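You operate a simulated robot arm through the tools that you are given. There is no shell and no other tool. Be economical: measure what you need, move in short steps, check, and stop when the job is done.

You are at the controls of a simulated robot arm. One attempt, no reset.

TASK
Push the cube stick down, draw it, and move the bridge to the layer on the card.
Fine: tighten the end clamp first; stand the full stick in the free cup of the stand; the tabs name the layers. Keep fingers off the mud.
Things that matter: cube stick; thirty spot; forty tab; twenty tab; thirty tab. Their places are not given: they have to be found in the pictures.

The check looks at the end state, three seconds after you hand in, the way a careful person would. Anything else that was tipped, shoved, dropped, spilled or broken makes it a failure.

THE ROBOT
A 6-joint arm with a two-finger parallel gripper, fixed in place. Base frame: the origin is at the foot of the arm, x ahead of it, y to its left, z up. Readings come in mm, degrees, newtons and seconds.
Its first joint turns from -66.0 to 66.0 degrees. Payload 2.7 kg.
The tool frame sits at the grasp point between the pads (the TCP): z along the fingers, y along the line on which they close. The tips reach 23 mm beyond it. The gripper opens to 94 mm. The fingers are 38 mm wide and 10 mm thick; the gripper's body (54 by 96 mm) begins 39 mm behind the TCP.
Orientation is told as [roll, pitch, yaw] about the base's x, y, z axes, in that order, counted from this pose: with the fingers straight down and closing along the base's y, the tool's x points along the base's -x, its y along +y and its z along -z.

THE INTERFACE
- The arm moves only by the tool nudge_tool. Its argument "steps" is a list of rows, each an object (a shift or turn left out is 0, a gripper value left out holds the last) with "dp": the shift along the tool's x, y, z in mm, a list of three; "angular": the turn, a rotation vector about the tool's x, y, z in degrees, a list of three; "jaw": the gripper command, from -1 (shut) to 1 (fully open), values between in proportion. In form: [{"dp": [x, y, z], "angular": [ax, ay, az], "jaw": jaw}, ...]. A call has 1 to 20 rows; each row shifts and turns the commanded pose from where the row before left it, along the tool's axes as they then stand. Rows are played at 5 a second. More than 50 mm and 8.6 degrees between two rows, or a gripper value outside its range, and nothing of the call is played. Where a pose cannot be reached the arm comes as near as it can. A force on the tool above 90 N (or 10 N above the force at the start of the call, whichever is more), or a blocked arm, ends the call early, and 0.2 s more pass. Each finger travels about 45 mm/s and halts on what it meets, pressing with about 39 N; the grip force reading is that of the motor and also rises with nothing between the fingers. The clock runs only during rows and for 0.2 s after the last one: add rows that do not move to give the fingers time. It gives the time, the measured TCP pose, the force on the tool (base axes), the opening and the grip force at its end, in the units of the frame above (readings bear some noise), and new pictures: "pictures" is both (left out), scene, wrist or none.
- Cameras (640 x 400 px; columns grow to the right, rows downward): "scene" is fixed at [71.5, -424.1, 1416.3]; the picture's right is [0.82, -0.58, 0.00], its down [-0.26, -0.37, -0.89] and it looks along [0.51, 0.73, -0.46] (base axes); focal length 345 px, centre (320, 200). "wrist" rides on the gripper at [-39, 0, -44] in the tool frame; the picture's right is [0.00, -1.00, 0.00], its down [0.97, 0.00, -0.24] and it looks along [0.24, 0.00, 0.97] (tool axes); focal length 218 px, centre (320, 200).
- probe_pixels(camera, pixels): for up to 12 pixels [column, row] of the newest picture of that camera ("zoom" is the newest enlarged one), the place [x, y, z] in the base frame of the surface seen there, good to about 2 mm. The clock stands still meanwhile.
- close_up(camera, box): a new picture of the part [left, top, right, bottom] of that camera's present view, enlarged. The clock stands still meanwhile.
- close_job(): hands the job in; it is judged then, once.

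Go step by step. Measure first, check grasps and placings, and put right what went wrong. The budget is 80 turns and 120 pictures, counting those below and the enlarged ones. Unless the task says otherwise, let go and move clear before handing in, and close with one line.

The tools are called after "Emit:" as a command line: name --argument value ..., lists and objects as JSON in quotes. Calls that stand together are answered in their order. nudge_tool: Moves the arm, as the interface text tells. Its arguments: {"type":"object","properties":{"steps":{"type":"array","items":{"type":"object","properties":{"dp":{"type":"array","items":{"type":"number"}},"angular":{"type":"array","items":{"type":"number"}},"jaw":{"type":"number"}}}},"pictures":{"type":"string","enum":["both","scene","wrist","none"]}},"required":["steps"]} The other tools are called the same way: probe_pixels (camera, pixels) gives the place of the surface under pixels of a picture; close_up (camera, box) takes an enlarged picture of a part of a camera's view; close_job () hands the job in.

At the start:

```text
clock: 0.0
tcp_pos: [358.3, -1.8, 1251.0]
tcp_rot: [-0.1, 0.0, 0.0]
contact_force: [1.4, -0.9, 0.4]
gripper_width: 93.9
gripper_force: 0.0
```

scene: 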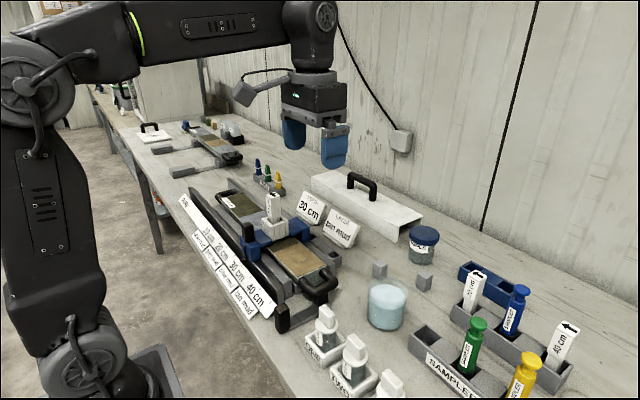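
wrist: 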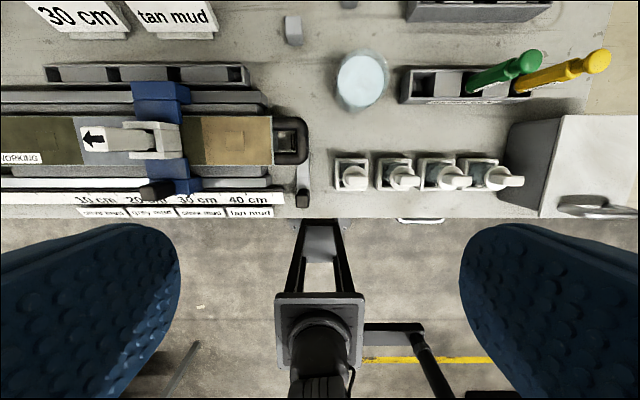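

The pictures show a core-sample rig with a blue bridge around scene (270,230), cards at (315,210), and sampler stands at (490,340). I'll enlarge the views to understand the parts.

Emit:
close_up --camera "scene" --box '[170, 170, 370, 340]'

Emit:
close_up --camera "scene" --box '[400, 240, 600, 400]'

Emit:
close_up --camera "wrist" --box '[0, 0, 320, 220]'

Emit:
close_up --camera "wrist" --box '[280, 0, 640, 220]'

```text
2.35 times, centred on (270, 255) of scene
```

zoom: 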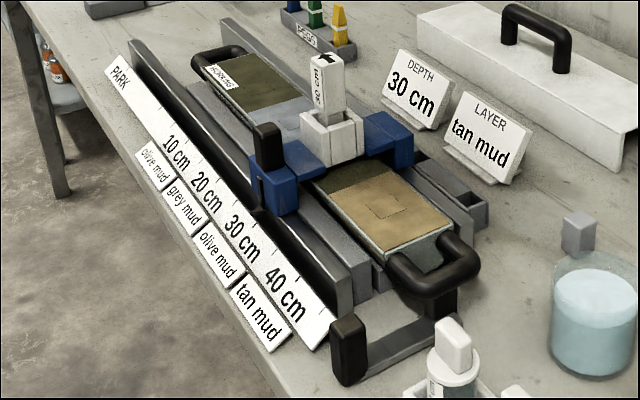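

```text
2.50 times, centred on (500, 320) of scene
```

zoom: 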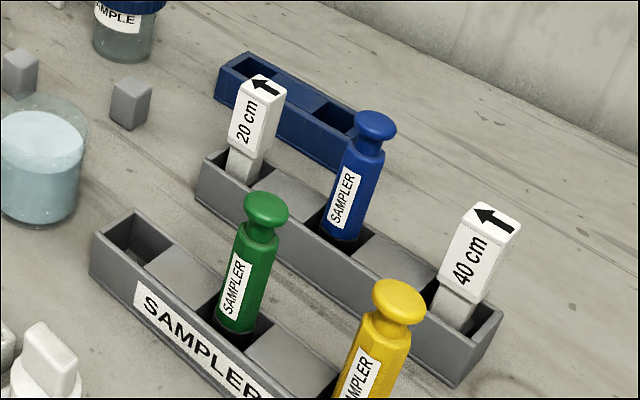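

```text
1.82 times, centred on (160, 110) of wrist
```

zoom: 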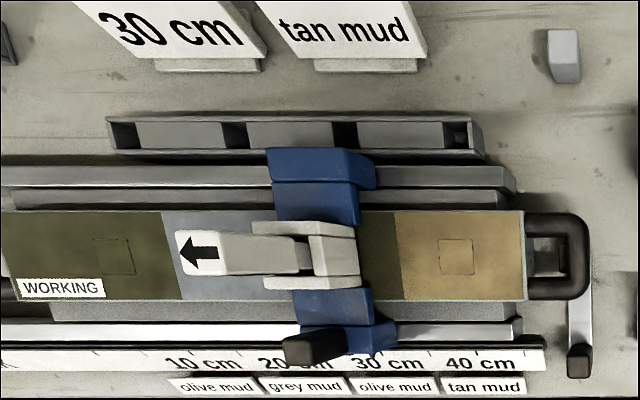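

```text
1.78 times, centred on (460, 110) of wrist
```

zoom: 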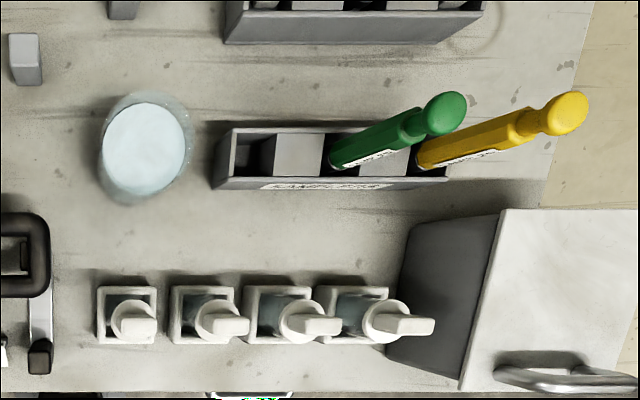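

Tabs read olive/grey/olive/tan for 10/20/30/40 cm, the card says tan mud, and the stick sits in the bridge. I'll probe the key features for coordinates.

Emit:
close_up --camera "wrist" --box '[60, 50, 320, 215]'

Emit:
probe_pixels --camera "wrist" --pixels '[[92, 139], [150, 138], [169, 138], [160, 92], [162, 110], [180, 165], [182, 186], [155, 191], [303, 198], [303, 175], [235, 140], [290, 140]]'

Emit:
probe_pixels --camera "wrist" --pixels '[[88, 199], [140, 199], [197, 199], [248, 199], [101, 212], [151, 212], [200, 212], [248, 212], [203, 140], [180, 73], [110, 73], [234, 76]]'

Emit:
probe_pixels --camera "scene" --pixels '[[473, 278], [466, 307], [568, 326], [552, 357], [520, 290], [478, 270], [513, 289], [420, 333], [481, 292], [532, 322], [252, 214], [279, 333]]'

```text
2.42 times, centred on (190, 132) of wrist
```

zoom: 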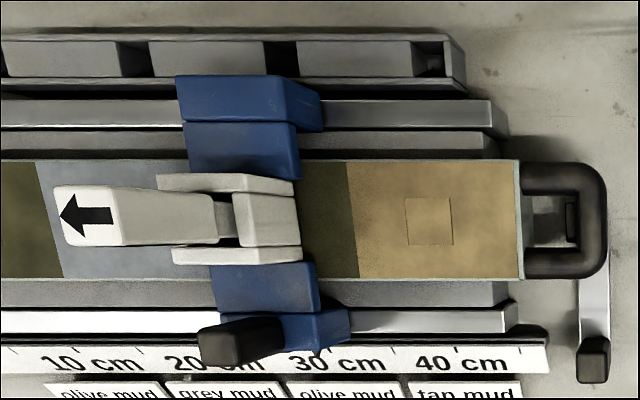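

```text
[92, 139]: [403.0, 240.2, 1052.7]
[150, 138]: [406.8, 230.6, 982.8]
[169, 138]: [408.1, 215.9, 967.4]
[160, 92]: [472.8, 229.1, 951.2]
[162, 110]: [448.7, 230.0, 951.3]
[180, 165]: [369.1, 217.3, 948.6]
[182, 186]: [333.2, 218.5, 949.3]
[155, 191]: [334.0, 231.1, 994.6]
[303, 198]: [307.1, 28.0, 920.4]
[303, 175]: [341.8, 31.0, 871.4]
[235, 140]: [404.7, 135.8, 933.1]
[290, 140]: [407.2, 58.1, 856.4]
```

```text
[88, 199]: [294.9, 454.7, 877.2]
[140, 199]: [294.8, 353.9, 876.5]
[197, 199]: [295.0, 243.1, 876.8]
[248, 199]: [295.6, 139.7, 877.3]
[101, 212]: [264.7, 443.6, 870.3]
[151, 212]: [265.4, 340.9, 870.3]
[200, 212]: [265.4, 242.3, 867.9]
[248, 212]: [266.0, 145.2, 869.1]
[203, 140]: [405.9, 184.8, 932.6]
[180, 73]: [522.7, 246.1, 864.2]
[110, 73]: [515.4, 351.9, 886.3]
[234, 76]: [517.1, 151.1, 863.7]
```

```text
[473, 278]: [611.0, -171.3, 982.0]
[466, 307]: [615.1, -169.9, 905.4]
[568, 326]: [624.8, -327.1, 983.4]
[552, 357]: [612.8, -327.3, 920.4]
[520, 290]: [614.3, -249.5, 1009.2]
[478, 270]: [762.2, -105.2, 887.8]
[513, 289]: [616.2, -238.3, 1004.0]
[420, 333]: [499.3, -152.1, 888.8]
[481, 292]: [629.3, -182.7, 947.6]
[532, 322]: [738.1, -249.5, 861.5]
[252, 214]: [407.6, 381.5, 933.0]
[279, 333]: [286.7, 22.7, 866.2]
```

Mud top is z≈933, the bridge sits near y≈230 (30 cm), and the end clamp knob is at about (307,28,920). I'll move the wrist camera over the racks to find the free cup.

Emit:
nudge_tool --steps '[{"dp": [-30, -40, 0]}, {"dp": [-30, -40, 0]}, {"dp": [-30, -40, 0]}, {"dp": [-20, -30, 0]}, {"dp": [0, 0, 0]}]' --pictures "wrist"

Emit:
close_up --camera "wrist" --box '[160, 0, 480, 200]'

Emit:
close_up --camera "scene" --box '[220, 270, 360, 370]'

```text
clock: 1.2
tcp_pos: [468.0, -151.0, 1253.0]
tcp_rot: [0.0, 0.0, 0.0]
contact_force: [0.9, 0.2, 0.1]
gripper_width: 93.8
gripper_force: 0.0
```

wrist: 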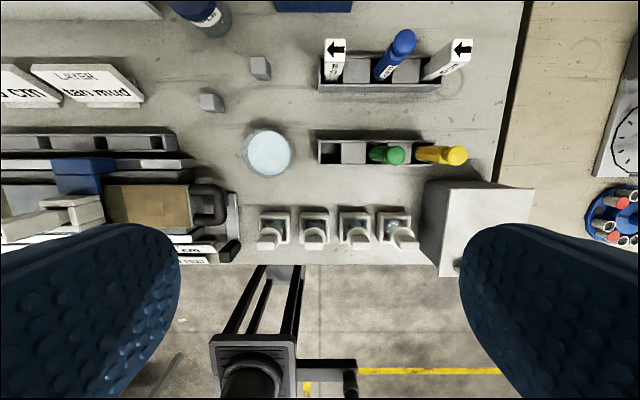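

```text
2.00 times, centred on (320, 100) of wrist
```

zoom: 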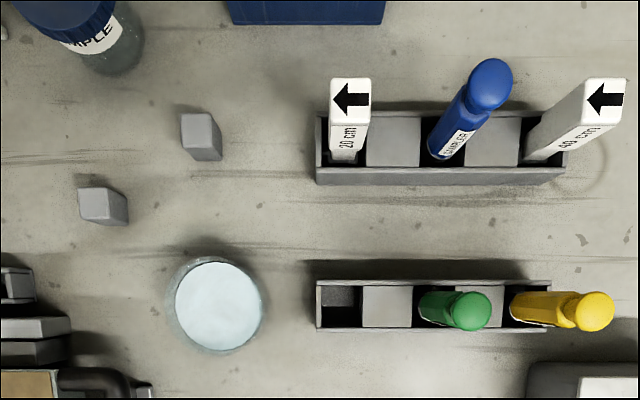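

```text
4.00 times, centred on (290, 320) of scene
```

zoom: 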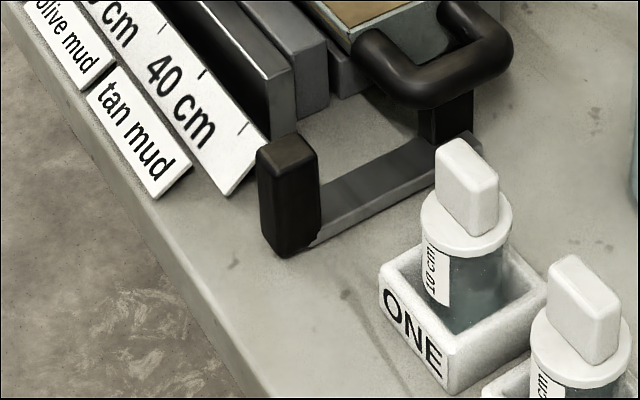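

The front grey SAMPLER rack has one empty cup at its left end (wrist zoom 340,300). Next I'll look at the far rig for how a tightened clamp looks, and at the rack beside the rig.

Emit:
close_up --camera "scene" --box '[120, 100, 280, 200]'

Emit:
nudge_tool --steps '[{"dp": [20, 40, 30]}, {"dp": [20, 45, 30]}, {"dp": [20, 45, 20]}, {"dp": [0, 45, 0]}, {"dp": [0, 45, 0]}, {"dp": [0, 0, 0]}]' --pictures "wrist"

Emit:
close_up --camera "wrist" --box '[160, 50, 480, 250]'

Emit:
close_up --camera "scene" --box '[285, 230, 365, 340]'

```text
4.00 times, centred on (200, 150) of scene
```

zoom: 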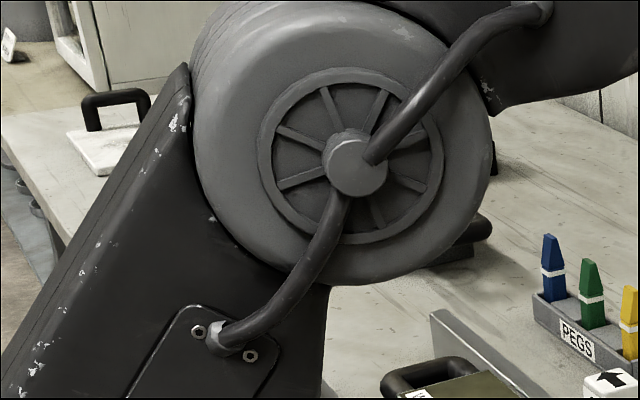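

```text
refused: row 1 steps farther than a row can; nothing moved
```

```text
2.00 times, centred on (320, 150) of wrist
```

zoom: 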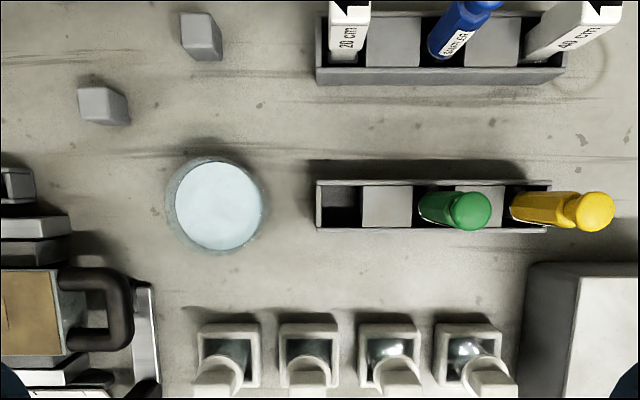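

```text
3.64 times, centred on (325, 285) of scene
```

zoom: 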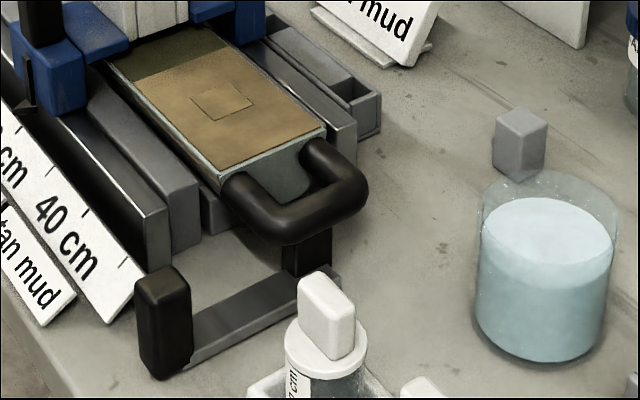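

The far rig is hidden by the arm; the clamp is a bar with a black upright knob and a post beneath the tray handle. I'll view it and the rig from above.

Emit:
nudge_tool --steps '[{"dp": [15, 40, 20]}, {"dp": [15, 40, 20]}, {"dp": [15, 40, 20]}, {"dp": [15, 40, 20]}, {"dp": [0, 40, 0]}, {"dp": [0, 0, 0]}]' --pictures "both"

Emit:
close_up --camera "wrist" --box '[180, 60, 420, 210]'

Emit:
close_up --camera "wrist" --box '[0, 0, 240, 150]'

Emit:
close_up --camera "scene" --box '[80, 110, 280, 235]'

```text
clock: 2.6
tcp_pos: [409.1, 47.7, 1168.9]
tcp_rot: [0.0, -0.1, 0.0]
contact_force: [-1.7, -0.2, -0.2]
gripper_width: 94.0
gripper_force: 0.1
```

scene: 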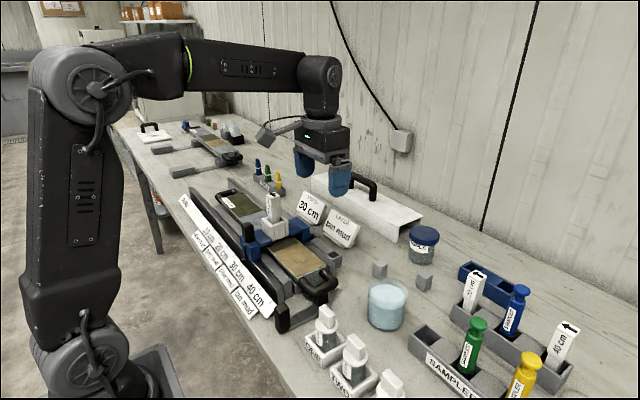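
wrist: 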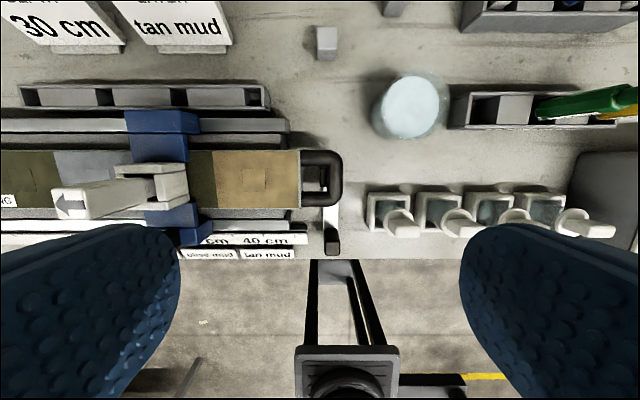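

```text
2.67 times, centred on (300, 135) of wrist
```

zoom: 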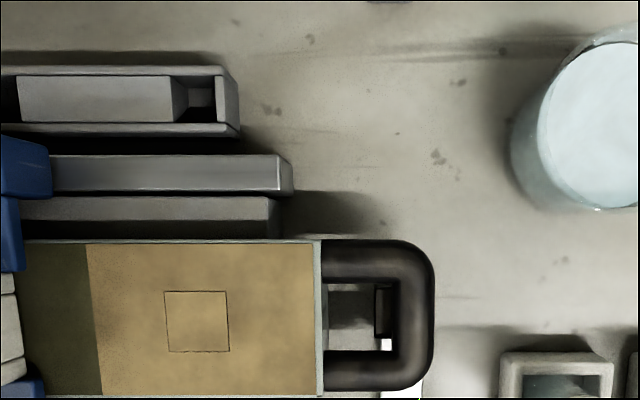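

```text
2.67 times, centred on (120, 75) of wrist
```

zoom: 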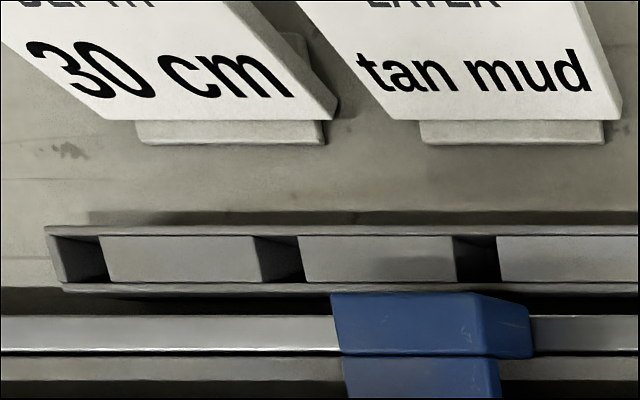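

```text
3.20 times, centred on (180, 172) of scene
```

zoom: 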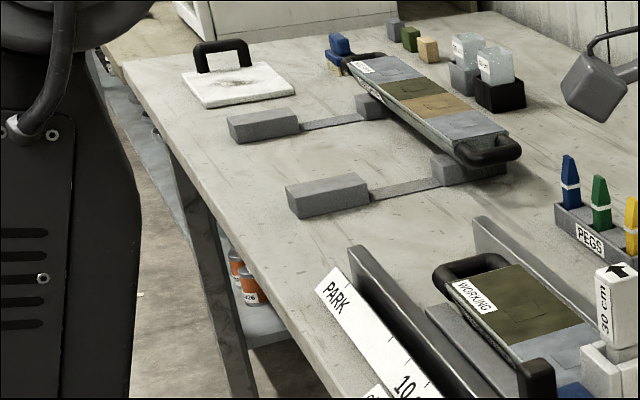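

The rack beside the rig has notches every ~100 mm, so it looks like an index bar. Now I'll measure the clamp geometry and the tray end.

Emit:
close_up --camera "scene" --box '[265, 255, 345, 335]'

Emit:
probe_pixels --camera "scene" --pixels '[[281, 307], [275, 320], [284, 325], [295, 320], [305, 314], [315, 307], [318, 297], [322, 305], [326, 303], [320, 290], [308, 316], [290, 308]]'

Emit:
probe_pixels --camera "wrist" --pixels '[[332, 242], [332, 252], [331, 225], [331, 210], [324, 177], [325, 188], [312, 176], [302, 180], [335, 180], [312, 155], [268, 220], [292, 125]]'

```text
5.00 times, centred on (305, 295) of scene
```

zoom: 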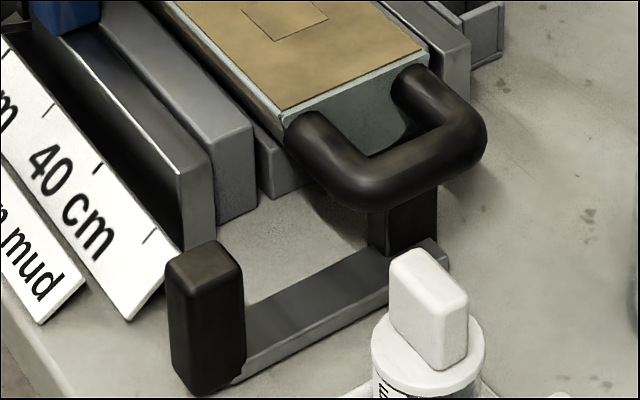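

```text
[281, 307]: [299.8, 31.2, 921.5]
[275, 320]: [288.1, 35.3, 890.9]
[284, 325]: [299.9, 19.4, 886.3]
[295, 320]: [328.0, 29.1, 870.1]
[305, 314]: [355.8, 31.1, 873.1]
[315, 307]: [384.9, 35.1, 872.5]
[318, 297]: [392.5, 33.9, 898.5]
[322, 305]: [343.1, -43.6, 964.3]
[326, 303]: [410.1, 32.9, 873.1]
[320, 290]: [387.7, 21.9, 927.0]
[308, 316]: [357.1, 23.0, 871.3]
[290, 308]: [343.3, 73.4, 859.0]
```

```text
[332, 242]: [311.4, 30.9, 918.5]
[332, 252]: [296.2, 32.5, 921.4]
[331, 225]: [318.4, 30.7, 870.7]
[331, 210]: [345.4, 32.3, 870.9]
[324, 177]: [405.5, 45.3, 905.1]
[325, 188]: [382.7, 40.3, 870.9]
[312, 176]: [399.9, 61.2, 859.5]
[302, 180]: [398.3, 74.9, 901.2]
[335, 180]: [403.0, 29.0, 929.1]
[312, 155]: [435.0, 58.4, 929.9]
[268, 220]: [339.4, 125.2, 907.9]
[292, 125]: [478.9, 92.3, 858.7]
```

The clamp is a U: knob at (300,31), z 857–921, flat bar z≈871, and a post at (400,38), facing the tray end at y≈75; it looks as if it slides toward the tray. I'll check clearances at the ONE jar, ruler and rails.

Emit:
probe_pixels --camera "wrist" --pixels '[[367, 195], [367, 232], [375, 190], [390, 215], [400, 222], [410, 230], [295, 222], [308, 238], [300, 252], [296, 240], [320, 258], [345, 240]]'

Emit:
probe_pixels --camera "zoom" --pixels '[[205, 260], [170, 265], [240, 270], [400, 225], [430, 215], [438, 255], [375, 140], [285, 150], [260, 150], [195, 180], [150, 235], [300, 190]]'

```text
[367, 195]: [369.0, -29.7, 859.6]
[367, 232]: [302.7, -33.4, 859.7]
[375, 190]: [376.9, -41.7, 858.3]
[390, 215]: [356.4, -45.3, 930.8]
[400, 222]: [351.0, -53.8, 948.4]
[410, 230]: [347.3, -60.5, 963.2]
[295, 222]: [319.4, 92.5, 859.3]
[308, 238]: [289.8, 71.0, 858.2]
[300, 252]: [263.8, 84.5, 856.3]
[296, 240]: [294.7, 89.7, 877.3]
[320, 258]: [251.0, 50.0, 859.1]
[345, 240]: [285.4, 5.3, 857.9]
```

```text
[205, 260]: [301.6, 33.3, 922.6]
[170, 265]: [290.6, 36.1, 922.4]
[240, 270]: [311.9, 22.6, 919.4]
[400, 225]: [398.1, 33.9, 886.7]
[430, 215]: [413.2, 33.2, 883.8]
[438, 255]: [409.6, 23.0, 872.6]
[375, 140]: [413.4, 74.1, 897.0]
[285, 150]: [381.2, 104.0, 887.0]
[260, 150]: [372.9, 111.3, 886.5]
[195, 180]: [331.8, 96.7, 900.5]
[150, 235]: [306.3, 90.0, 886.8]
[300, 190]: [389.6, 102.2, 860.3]
```

The ONE jar (y<-33) and ruler end (y≈90) leave room. I'll go over the knob at (301,31) with a ~55 mm opening and descend to TCP z≈960 first.

Emit:
nudge_tool --steps '[{"dp": [40, -5, 20], "jaw": 0.17}, {"dp": [40, -5, 25]}, {"dp": [28, -7, 30]}, {"dp": [0, 0, 45]}, {"dp": [0, 0, 45]}, {"dp": [0, 0, 35]}, {"dp": [0, 0, 0]}]'

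```text
clock: 4.2
tcp_pos: [299.8, 30.8, 968.9]
tcp_rot: [-0.1, 0.0, 0.0]
contact_force: [-0.1, 0.1, 0.0]
gripper_width: 55.0
gripper_force: 0.0
```

scene: 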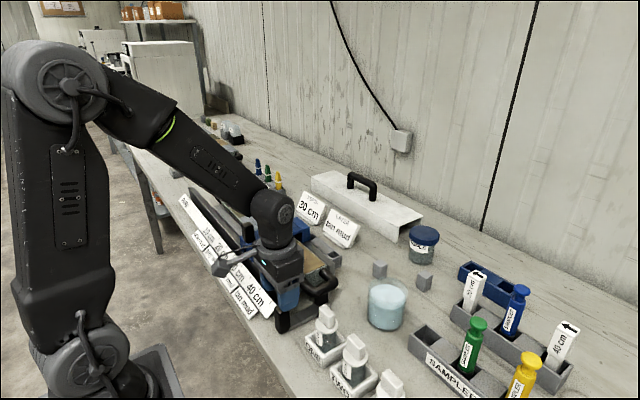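
wrist: 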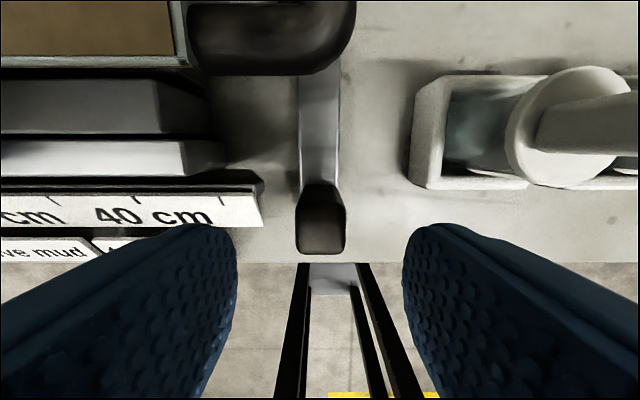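

The knob at wrist (320,220) is centred between the fingers. Descending to z≈912 and closing.

Emit:
nudge_tool --steps '[{"dp": [0, 0, 30]}, {"dp": [0, 0, 27]}, {"dp": [0, 0, 0], "jaw": -0.2}, {"jaw": -0.6}, {"jaw": -1}, {}, {}]' --pictures "both"

```text
clock: 5.8
tcp_pos: [300.0, 30.5, 914.5]
tcp_rot: [0.0, 0.0, -0.1]
contact_force: [0.0, 6.6, -14.2]
gripper_width: 23.9
gripper_force: 45.2
```

scene: 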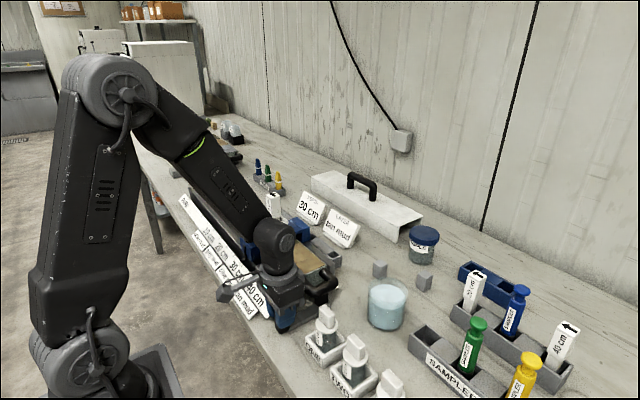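
wrist: 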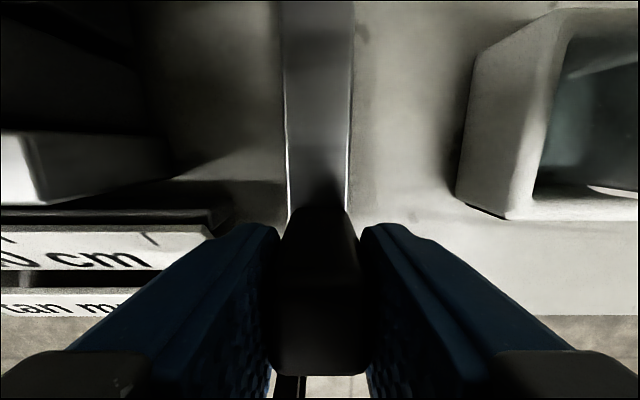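

Gripped at 24 mm. I'll slide it +y in small steps and watch the force.

Emit:
nudge_tool --steps '[{"dp": [0, 3, 0]}, {"dp": [0, 3, 0]}, {"dp": [0, 3, 0]}, {}]' --pictures "wrist"

```text
clock: 6.8
tcp_pos: [299.9, 39.1, 914.2]
tcp_rot: [0.0, 0.1, 0.0]
contact_force: [-7.7, -2.3, -12.2]
gripper_width: 23.7
gripper_force: 44.9
```

wrist: 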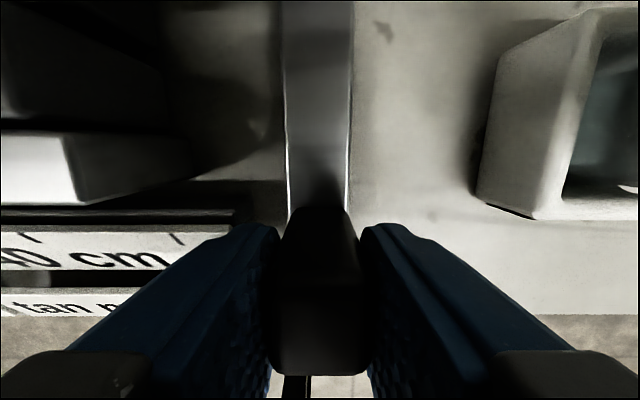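

It translates freely with the bar staying parallel, so it is a sliding clamp. I'll continue toward the tray.

Emit:
nudge_tool --steps '[{"dp": [0, 3, 0]}, {"dp": [0, 3, 0]}, {"dp": [0, 3, 0]}, {"dp": [0, 3, 0]}, {}]' --pictures "scene"

Emit:
close_up --camera "wrist" --box '[0, 0, 640, 400]'

```text
clock: 8.0
tcp_pos: [299.1, 52.7, 913.6]
tcp_rot: [-0.1, 0.1, 0.1]
contact_force: [-5.0, -3.2, -13.5]
gripper_width: 24.0
gripper_force: 45.0
```

scene: 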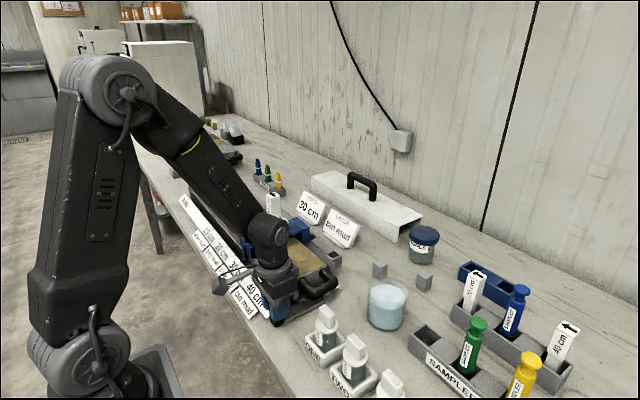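

```text
1.00 times, centred on (320, 200) of wrist
```

zoom: 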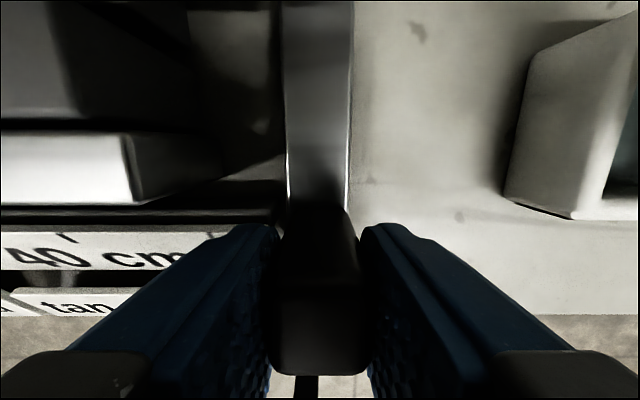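

Emit:
nudge_tool --steps '[{"dp": [0, 2, 0]}, {"dp": [0, 2, 0]}, {"dp": [0, 2, 0]}, {"dp": [0, 2, 0]}, {}]' --pictures "wrist"

```text
clock: 9.2
tcp_pos: [300.7, 59.4, 913.2]
tcp_rot: [-0.1, 0.1, 0.1]
contact_force: [-11.9, -6.9, -16.5]
gripper_width: 24.1
gripper_force: 44.8
```

wrist: 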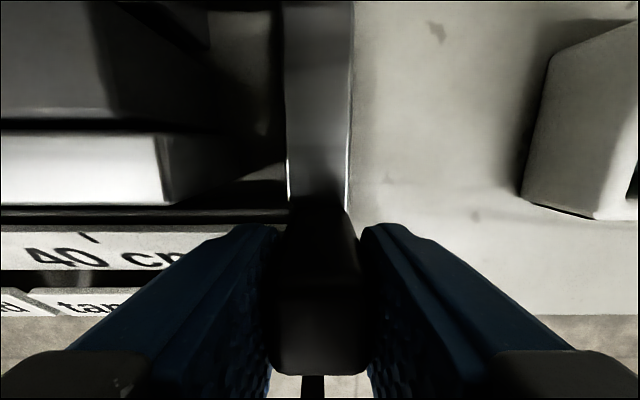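

Emit:
nudge_tool --steps '[{"dp": [0, 2, 0]}, {"dp": [0, 2, 0]}, {}]' --pictures "scene"

Emit:
close_up --camera "scene" --box '[260, 240, 360, 340]'

```text
clock: 10.0
tcp_pos: [299.3, 59.9, 913.0]
tcp_rot: [-0.3, 0.1, -0.1]
contact_force: [3.6, -64.0, -4.8]
gripper_width: 23.9
gripper_force: 45.3
```

scene: 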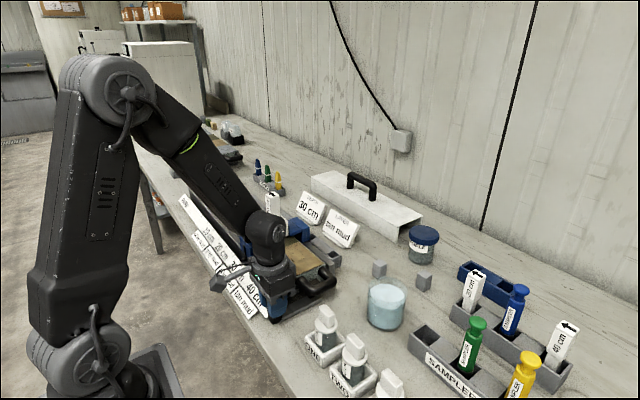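

```text
4.00 times, centred on (310, 290) of scene
```

zoom: 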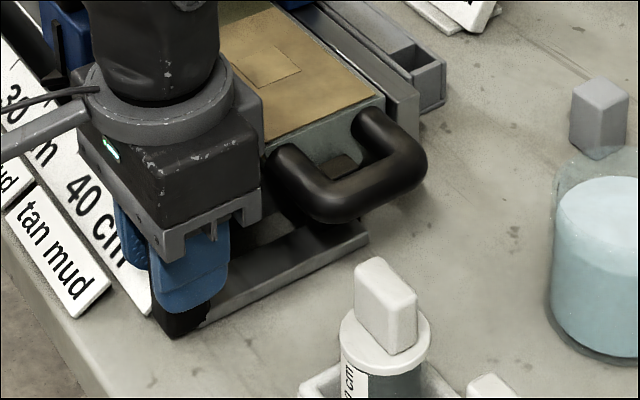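

At y≈60 it met a firm stop (−64 N): the post is against the tray end. I'll ease off, open and rise.

Emit:
nudge_tool --steps '[{"dp": [0, -3, 0]}, {"jaw": -0.3}, {"jaw": -0.05}, {}, {"dp": [0, 0, -40]}, {"dp": [0, 0, -45]}, {"dp": [0, 0, -45]}, {"dp": [0, 0, -45]}, {"dp": [0, 0, -45]}, {}]'

Emit:
close_up --camera "scene" --box '[260, 240, 360, 340]'

```text
clock: 12.2
tcp_pos: [302.0, 63.1, 1133.5]
tcp_rot: [0.0, 0.0, 0.0]
contact_force: [0.5, 0.4, -0.1]
gripper_width: 44.6
gripper_force: 0.0
```

scene: 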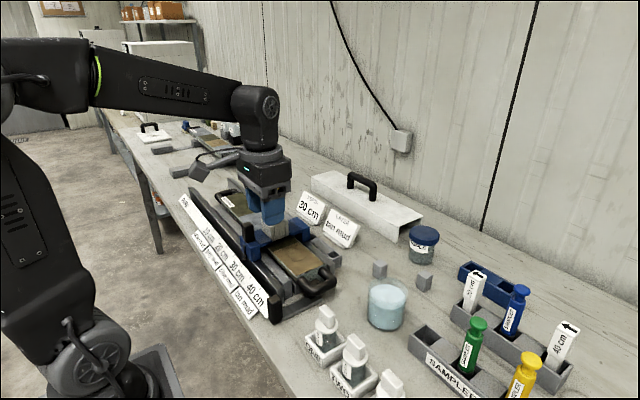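
wrist: 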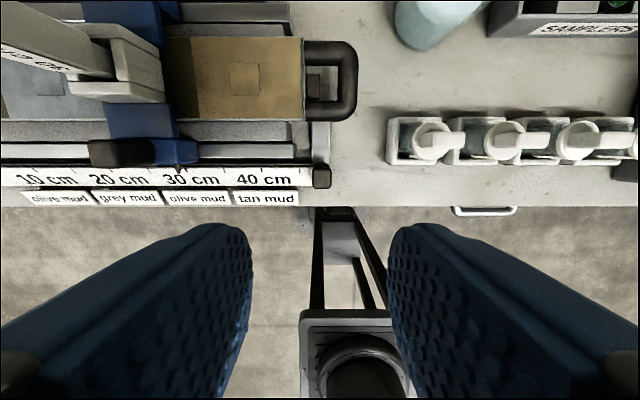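

```text
4.00 times, centred on (310, 290) of scene
```

zoom: 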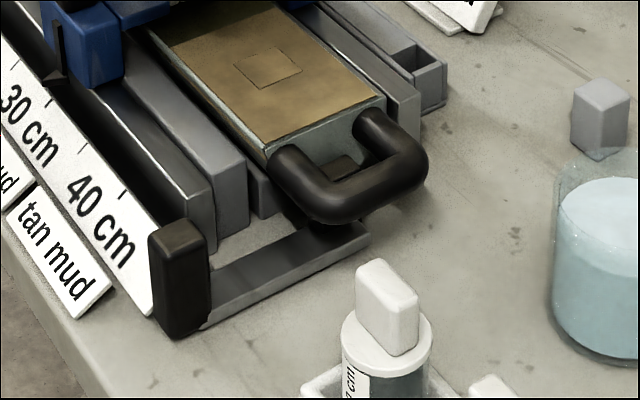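

The clamp is tight. Now I'll go above the bridge to measure the stick and pointer accurately.

Emit:
nudge_tool --steps '[{"dp": [0, 0, -45]}, {"dp": [0, 0, -45], "jaw": 0.3}, {"dp": [-35, 35, 0]}, {"dp": [-35, 35, 0]}, {"dp": [-34, 35, 0]}, {"dp": [0, 35, 0]}, {"dp": [0, 32, 0]}, {}]'

Emit:
close_up --camera "wrist" --box '[160, 80, 480, 280]'

Emit:
close_up --camera "scene" --box '[230, 180, 320, 270]'

```text
clock: 14.0
tcp_pos: [405.0, 234.5, 1222.0]
tcp_rot: [0.2, 0.1, 0.1]
contact_force: [-0.4, 0.2, 0.1]
gripper_width: 61.1
gripper_force: 0.1
```

scene: 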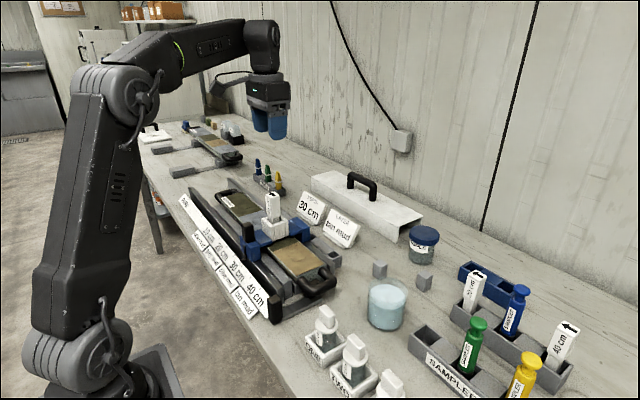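
wrist: 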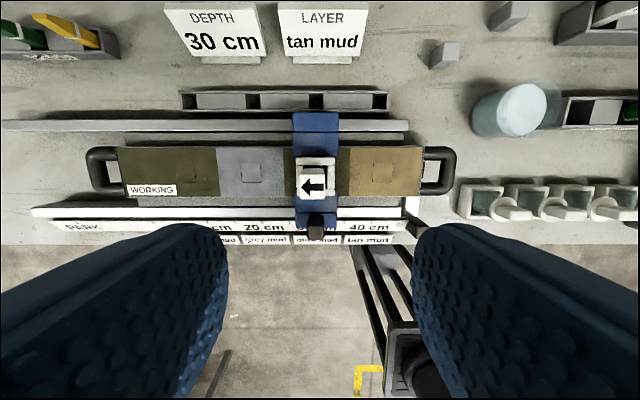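

```text
2.00 times, centred on (320, 180) of wrist
```

zoom: 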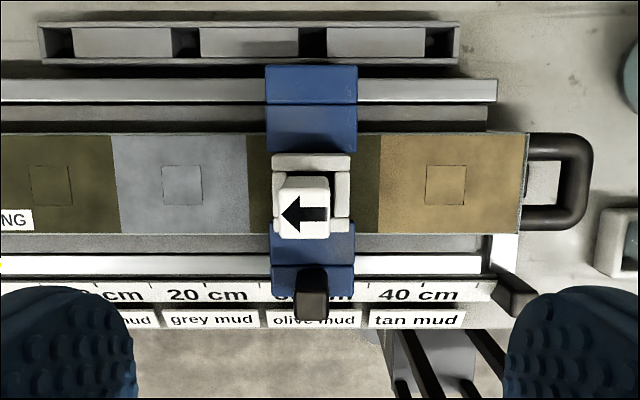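

```text
4.44 times, centred on (275, 225) of scene
```

zoom: 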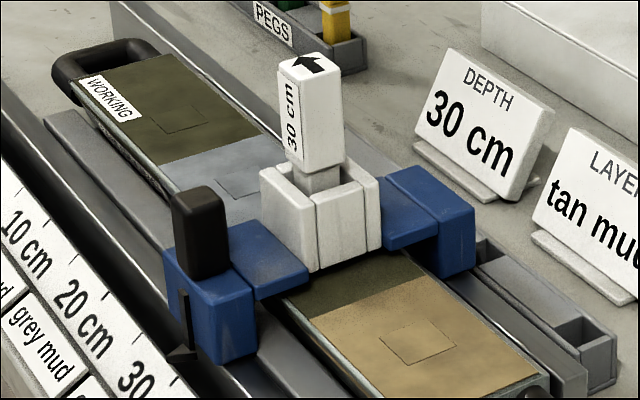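

The guide sits at zoom (312,195), mid-way between the 20 and 40 spots, so the bridge is at 30 cm as the stick says. I'll inspect the racks again to decide on the cup, and probe stick geometry.

Emit:
close_up --camera "scene" --box '[400, 250, 580, 400]'

Emit:
probe_pixels --camera "scene" --pixels '[[274, 193], [269, 205], [278, 208], [274, 221], [273, 217], [270, 233], [282, 228], [270, 195], [276, 192], [280, 195], [277, 195], [265, 222]]'

Emit:
probe_pixels --camera "wrist" --pixels '[[302, 177], [322, 177], [302, 197], [322, 197], [312, 190], [298, 170], [331, 170], [315, 159], [251, 172], [383, 172], [317, 165], [316, 220]]'

```text
2.67 times, centred on (490, 325) of scene
```

zoom: 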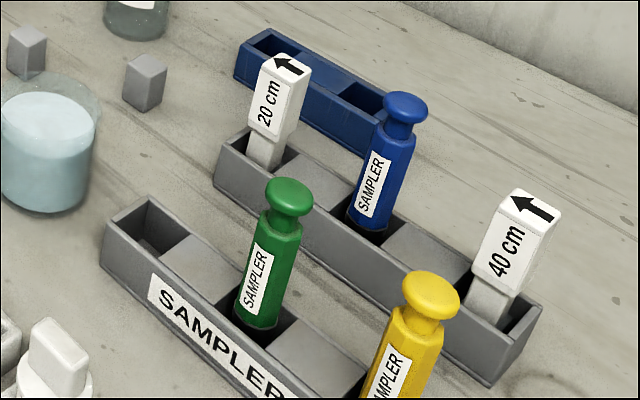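

```text
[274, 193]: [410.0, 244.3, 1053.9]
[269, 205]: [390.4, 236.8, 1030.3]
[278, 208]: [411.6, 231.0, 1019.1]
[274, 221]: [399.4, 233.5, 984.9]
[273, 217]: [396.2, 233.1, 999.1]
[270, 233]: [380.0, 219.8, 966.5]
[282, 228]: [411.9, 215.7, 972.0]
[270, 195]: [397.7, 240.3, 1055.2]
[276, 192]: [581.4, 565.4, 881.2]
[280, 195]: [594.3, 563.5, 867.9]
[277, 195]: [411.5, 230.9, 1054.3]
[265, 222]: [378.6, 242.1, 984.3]
```

```text
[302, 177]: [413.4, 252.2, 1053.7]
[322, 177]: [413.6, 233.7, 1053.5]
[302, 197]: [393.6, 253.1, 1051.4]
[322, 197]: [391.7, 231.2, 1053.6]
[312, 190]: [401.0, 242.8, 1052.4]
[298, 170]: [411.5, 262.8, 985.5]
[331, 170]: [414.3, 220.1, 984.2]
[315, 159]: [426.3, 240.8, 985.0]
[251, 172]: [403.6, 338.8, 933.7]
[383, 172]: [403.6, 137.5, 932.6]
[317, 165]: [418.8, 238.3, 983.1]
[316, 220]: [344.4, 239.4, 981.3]
```

Stick head is a 24 mm square centred at (402,242), z 999–1054, with guide top at 985. The only reachable free cup is the left cup of the front SAMPLER stand. I'll descend on the head.

Emit:
nudge_tool --steps '[{"dp": [3, 7, 0], "jaw": 0.2}, {"dp": [0, 0, 45]}, {"dp": [0, 0, 45]}, {"dp": [0, 0, 40]}, {"dp": [0, 0, 30]}, {"dp": [0, 0, 28]}, {}]'

```text
clock: 15.6
tcp_pos: [402.7, 242.3, 1034.0]
tcp_rot: [-0.1, 0.0, 0.0]
contact_force: [-0.2, -0.1, 0.3]
gripper_width: 56.4
gripper_force: 0.0
```

scene: 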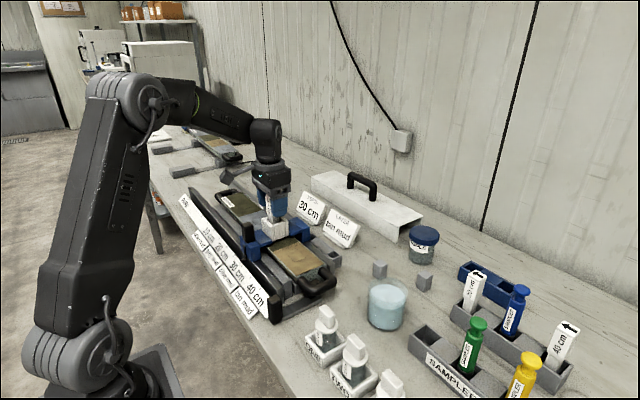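
wrist: 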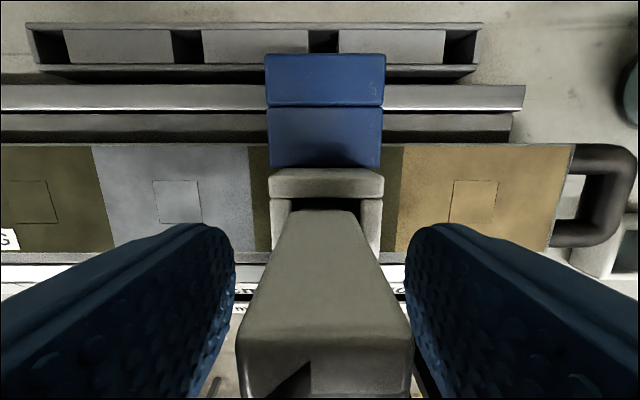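

The head is centred between the fingers. Closing now.

Emit:
nudge_tool --steps '[{"jaw": -0.2}, {"jaw": -0.5}, {"jaw": -1}, {}, {}, {}]' --pictures "none"

Emit:
nudge_tool --steps '[{"dp": [0, 0, 2]}, {"dp": [0, 0, 2]}, {"dp": [0, 0, 2]}, {}]' --pictures "scene"

Emit:
close_up --camera "scene" --box '[230, 180, 320, 270]'

```text
clock: 17.0
tcp_pos: [404.0, 241.7, 1033.9]
tcp_rot: [0.1, -0.1, 0.0]
contact_force: [-1.0, -1.9, -2.1]
gripper_width: 25.5
gripper_force: 39.0
```

```text
clock: 18.0
tcp_pos: [402.4, 241.3, 1028.4]
tcp_rot: [0.1, 0.0, 0.0]
contact_force: [0.8, 0.1, 3.6]
gripper_width: 25.4
gripper_force: 39.1
```

scene: 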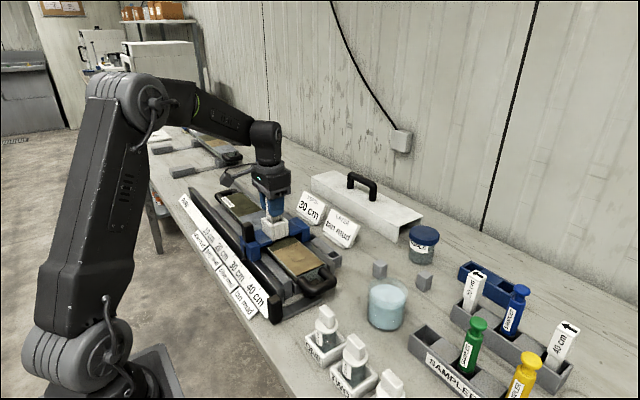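

```text
4.44 times, centred on (275, 225) of scene
```

zoom: 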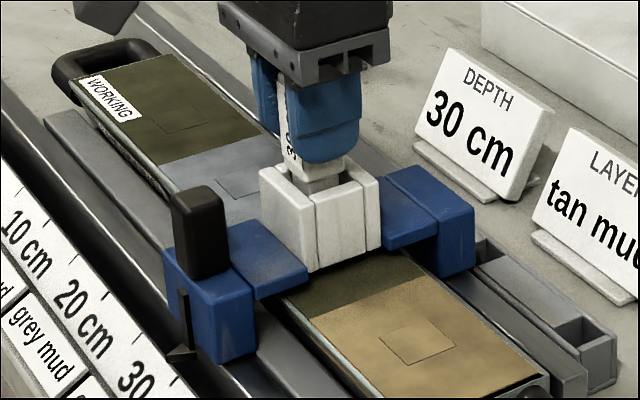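

It slides down with little force (3.6 N). Continuing down in small steps toward the stop.

Emit:
nudge_tool --steps '[{"dp": [0, 0, 2]}, {"dp": [0, 0, 2]}, {"dp": [0, 0, 2]}, {"dp": [0, 0, 2]}, {}]' --pictures "none"

Emit:
nudge_tool --steps '[{"dp": [0, 0, 2]}, {"dp": [0, 0, 2]}, {}]' --pictures "scene"

Emit:
close_up --camera "scene" --box '[230, 180, 320, 270]'

```text
clock: 19.2
tcp_pos: [401.4, 240.3, 1020.9]
tcp_rot: [0.0, 0.1, 0.0]
contact_force: [0.3, -0.2, 0.1]
gripper_width: 25.0
gripper_force: 39.4
```

```text
clock: 20.0
tcp_pos: [401.9, 242.9, 1017.3]
tcp_rot: [0.0, 0.0, 0.0]
contact_force: [0.5, -1.8, 0.2]
gripper_width: 25.7
gripper_force: 38.6
```

scene: 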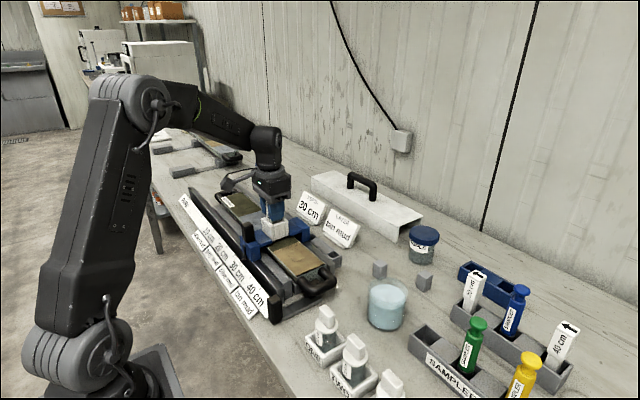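

```text
4.44 times, centred on (275, 225) of scene
```

zoom: 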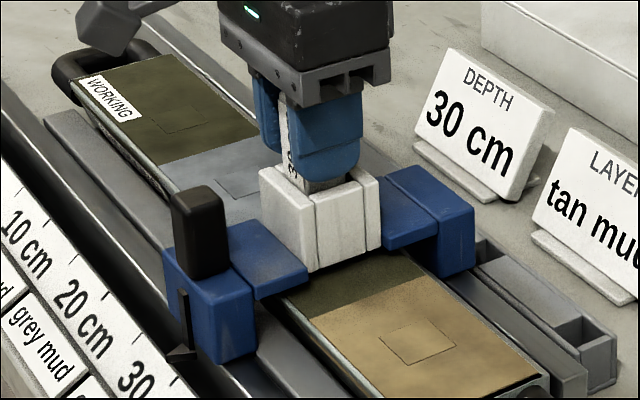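

Still no resistance, tips ~9 mm above the guide. I'll go 6 mm more.

Emit:
nudge_tool --steps '[{"dp": [0, 0, 2]}, {"dp": [0, 0, 2]}, {}]' --pictures "none"

Emit:
nudge_tool --steps '[{"dp": [0, 0, 2]}, {}]' --pictures "both"

Emit:
close_up --camera "scene" --box '[245, 190, 305, 250]'

```text
clock: 20.8
tcp_pos: [401.5, 241.0, 1015.3]
tcp_rot: [0.1, -0.1, 0.0]
contact_force: [-0.7, 0.4, 4.9]
gripper_width: 25.3
gripper_force: 39.5
```

```text
clock: 21.4
tcp_pos: [402.1, 241.0, 1014.7]
tcp_rot: [0.1, -0.2, 0.0]
contact_force: [-4.9, 0.5, 22.8]
gripper_width: 25.3
gripper_force: 38.9
```

scene: 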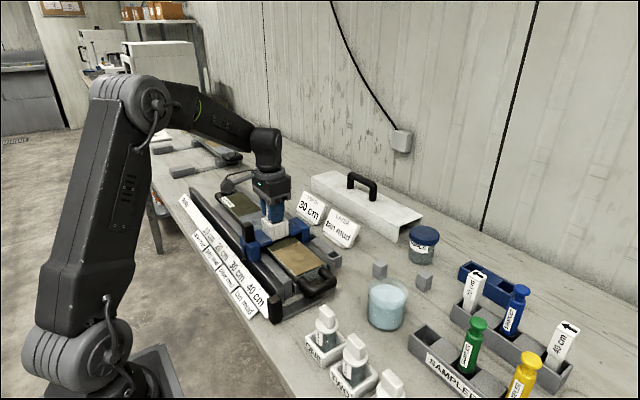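
wrist: 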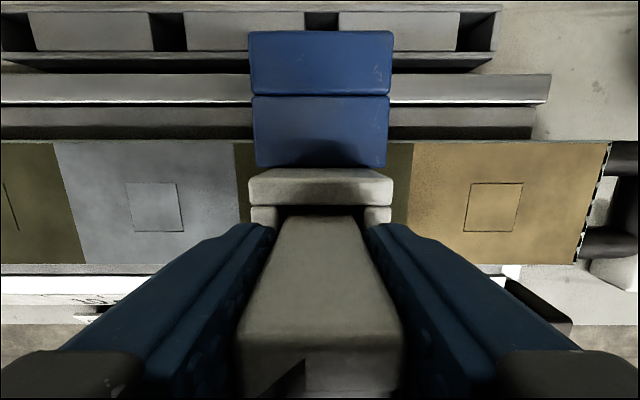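

```text
6.67 times, centred on (275, 220) of scene
```

zoom: 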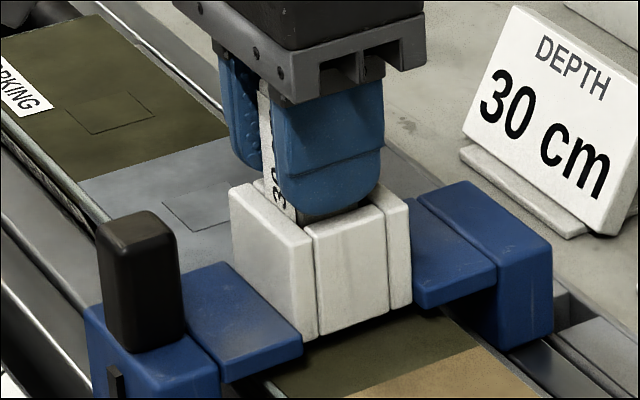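

At z≈1015 the force rose to 23 N: either mud or the stop. I'll press a bit more to tell.

Emit:
nudge_tool --steps '[{"dp": [0, 0, 1.5]}, {"dp": [0, 0, 1.5]}, {}]' --pictures "none"

```text
clock: 22.2
tcp_pos: [402.6, 239.5, 1011.3]
tcp_rot: [0.2, -0.4, 0.0]
contact_force: [1.1, -1.7, 29.4]
gripper_width: 25.2
gripper_force: 38.6
```

Emit:
close_up --camera "wrist" --box '[160, 150, 480, 400]'

Emit:
close_up --camera "scene" --box '[245, 190, 305, 250]'

Emit:
probe_pixels --camera "wrist" --pixels '[[320, 348], [320, 335], [320, 320], [320, 300], [320, 260], [320, 380], [280, 380]]'

```text
1.60 times, centred on (320, 275) of wrist
```

zoom: 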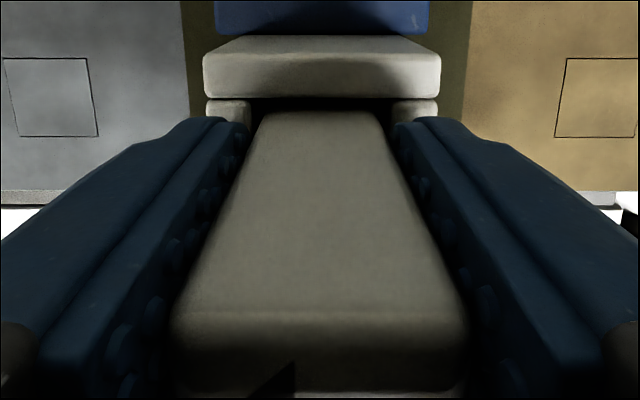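

```text
6.67 times, centred on (275, 220) of scene
```

zoom: 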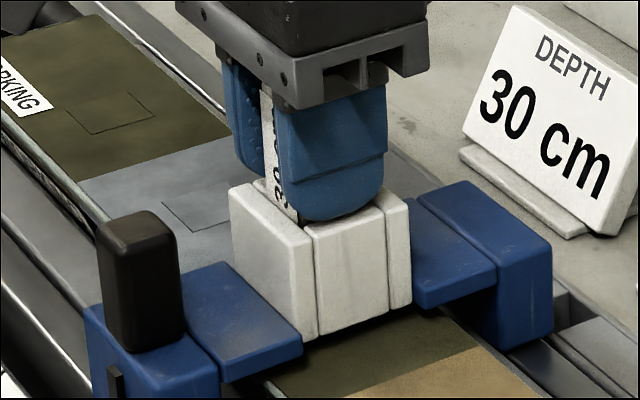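

```text
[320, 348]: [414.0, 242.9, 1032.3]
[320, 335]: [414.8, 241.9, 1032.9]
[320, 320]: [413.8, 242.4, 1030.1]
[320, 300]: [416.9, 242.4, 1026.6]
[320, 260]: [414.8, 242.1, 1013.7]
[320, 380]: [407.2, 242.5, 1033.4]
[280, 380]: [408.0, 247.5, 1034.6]
```

The head top is now at ≈1034.5 (19.5 mm down) but the fingers slipped ~3 mm. To confirm it is fully down, I'll release, close the fingers and press on the top.

Emit:
nudge_tool --steps '[{"dp": [0, 0, -4], "jaw": -0.3}, {"jaw": -0.1}, {"dp": [0, 0, -20]}, {"dp": [0, 0, -40]}, {"dp": [0, 0, -20], "jaw": -1}, {}, {}, {}, {}]' --pictures "scene"

Emit:
close_up --camera "scene" --box '[245, 190, 305, 250]'

Emit:
close_up --camera "wrist" --box '[160, 100, 480, 350]'

```text
clock: 24.2
tcp_pos: [400.9, 240.0, 1093.5]
tcp_rot: [0.0, 0.1, 0.0]
contact_force: [-0.2, 0.5, 0.0]
gripper_width: 0.3
gripper_force: 39.3
```

scene: 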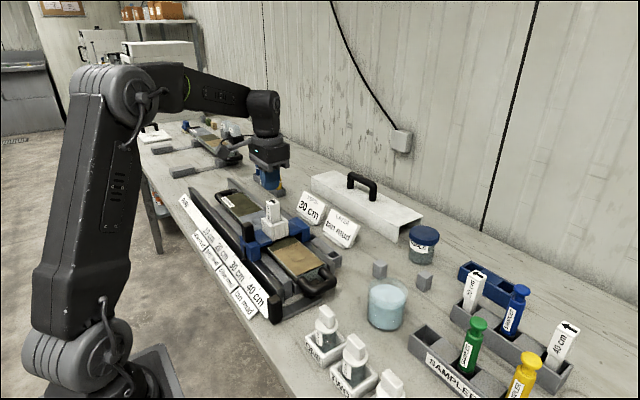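

```text
6.67 times, centred on (275, 220) of scene
```

zoom: 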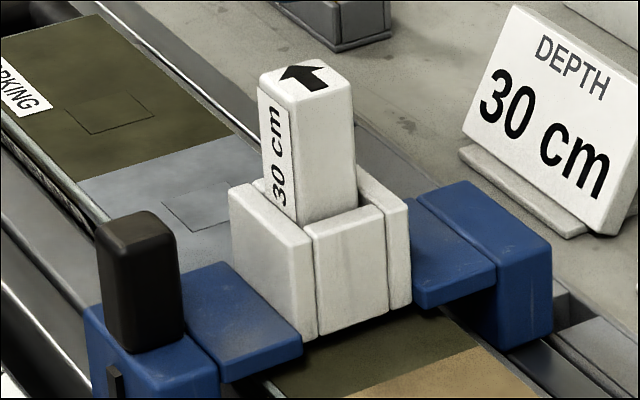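

```text
1.60 times, centred on (320, 225) of wrist
```

zoom: 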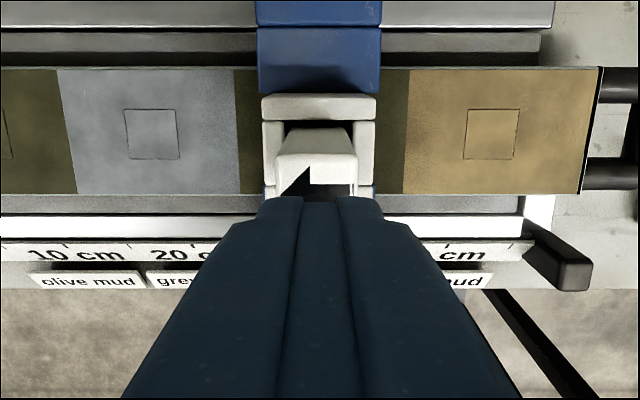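

The head stands upright in the guide, arrow still toward +y. Pressing from the top with shut fingers.

Emit:
nudge_tool --steps '[{"dp": [0, 1.5, 25]}, {"dp": [0, 0, 5]}, {"dp": [0, 0, 3]}, {"dp": [0, 0, 2]}, {"dp": [0, 0, 2]}, {"dp": [0, 0, 2]}, {}]' --pictures "none"

```text
clock: 25.8
tcp_pos: [402.2, 242.7, 1057.1]
tcp_rot: [0.2, -0.3, 0.0]
contact_force: [-4.0, -1.6, 33.9]
gripper_width: 0.0
gripper_force: 39.1
```

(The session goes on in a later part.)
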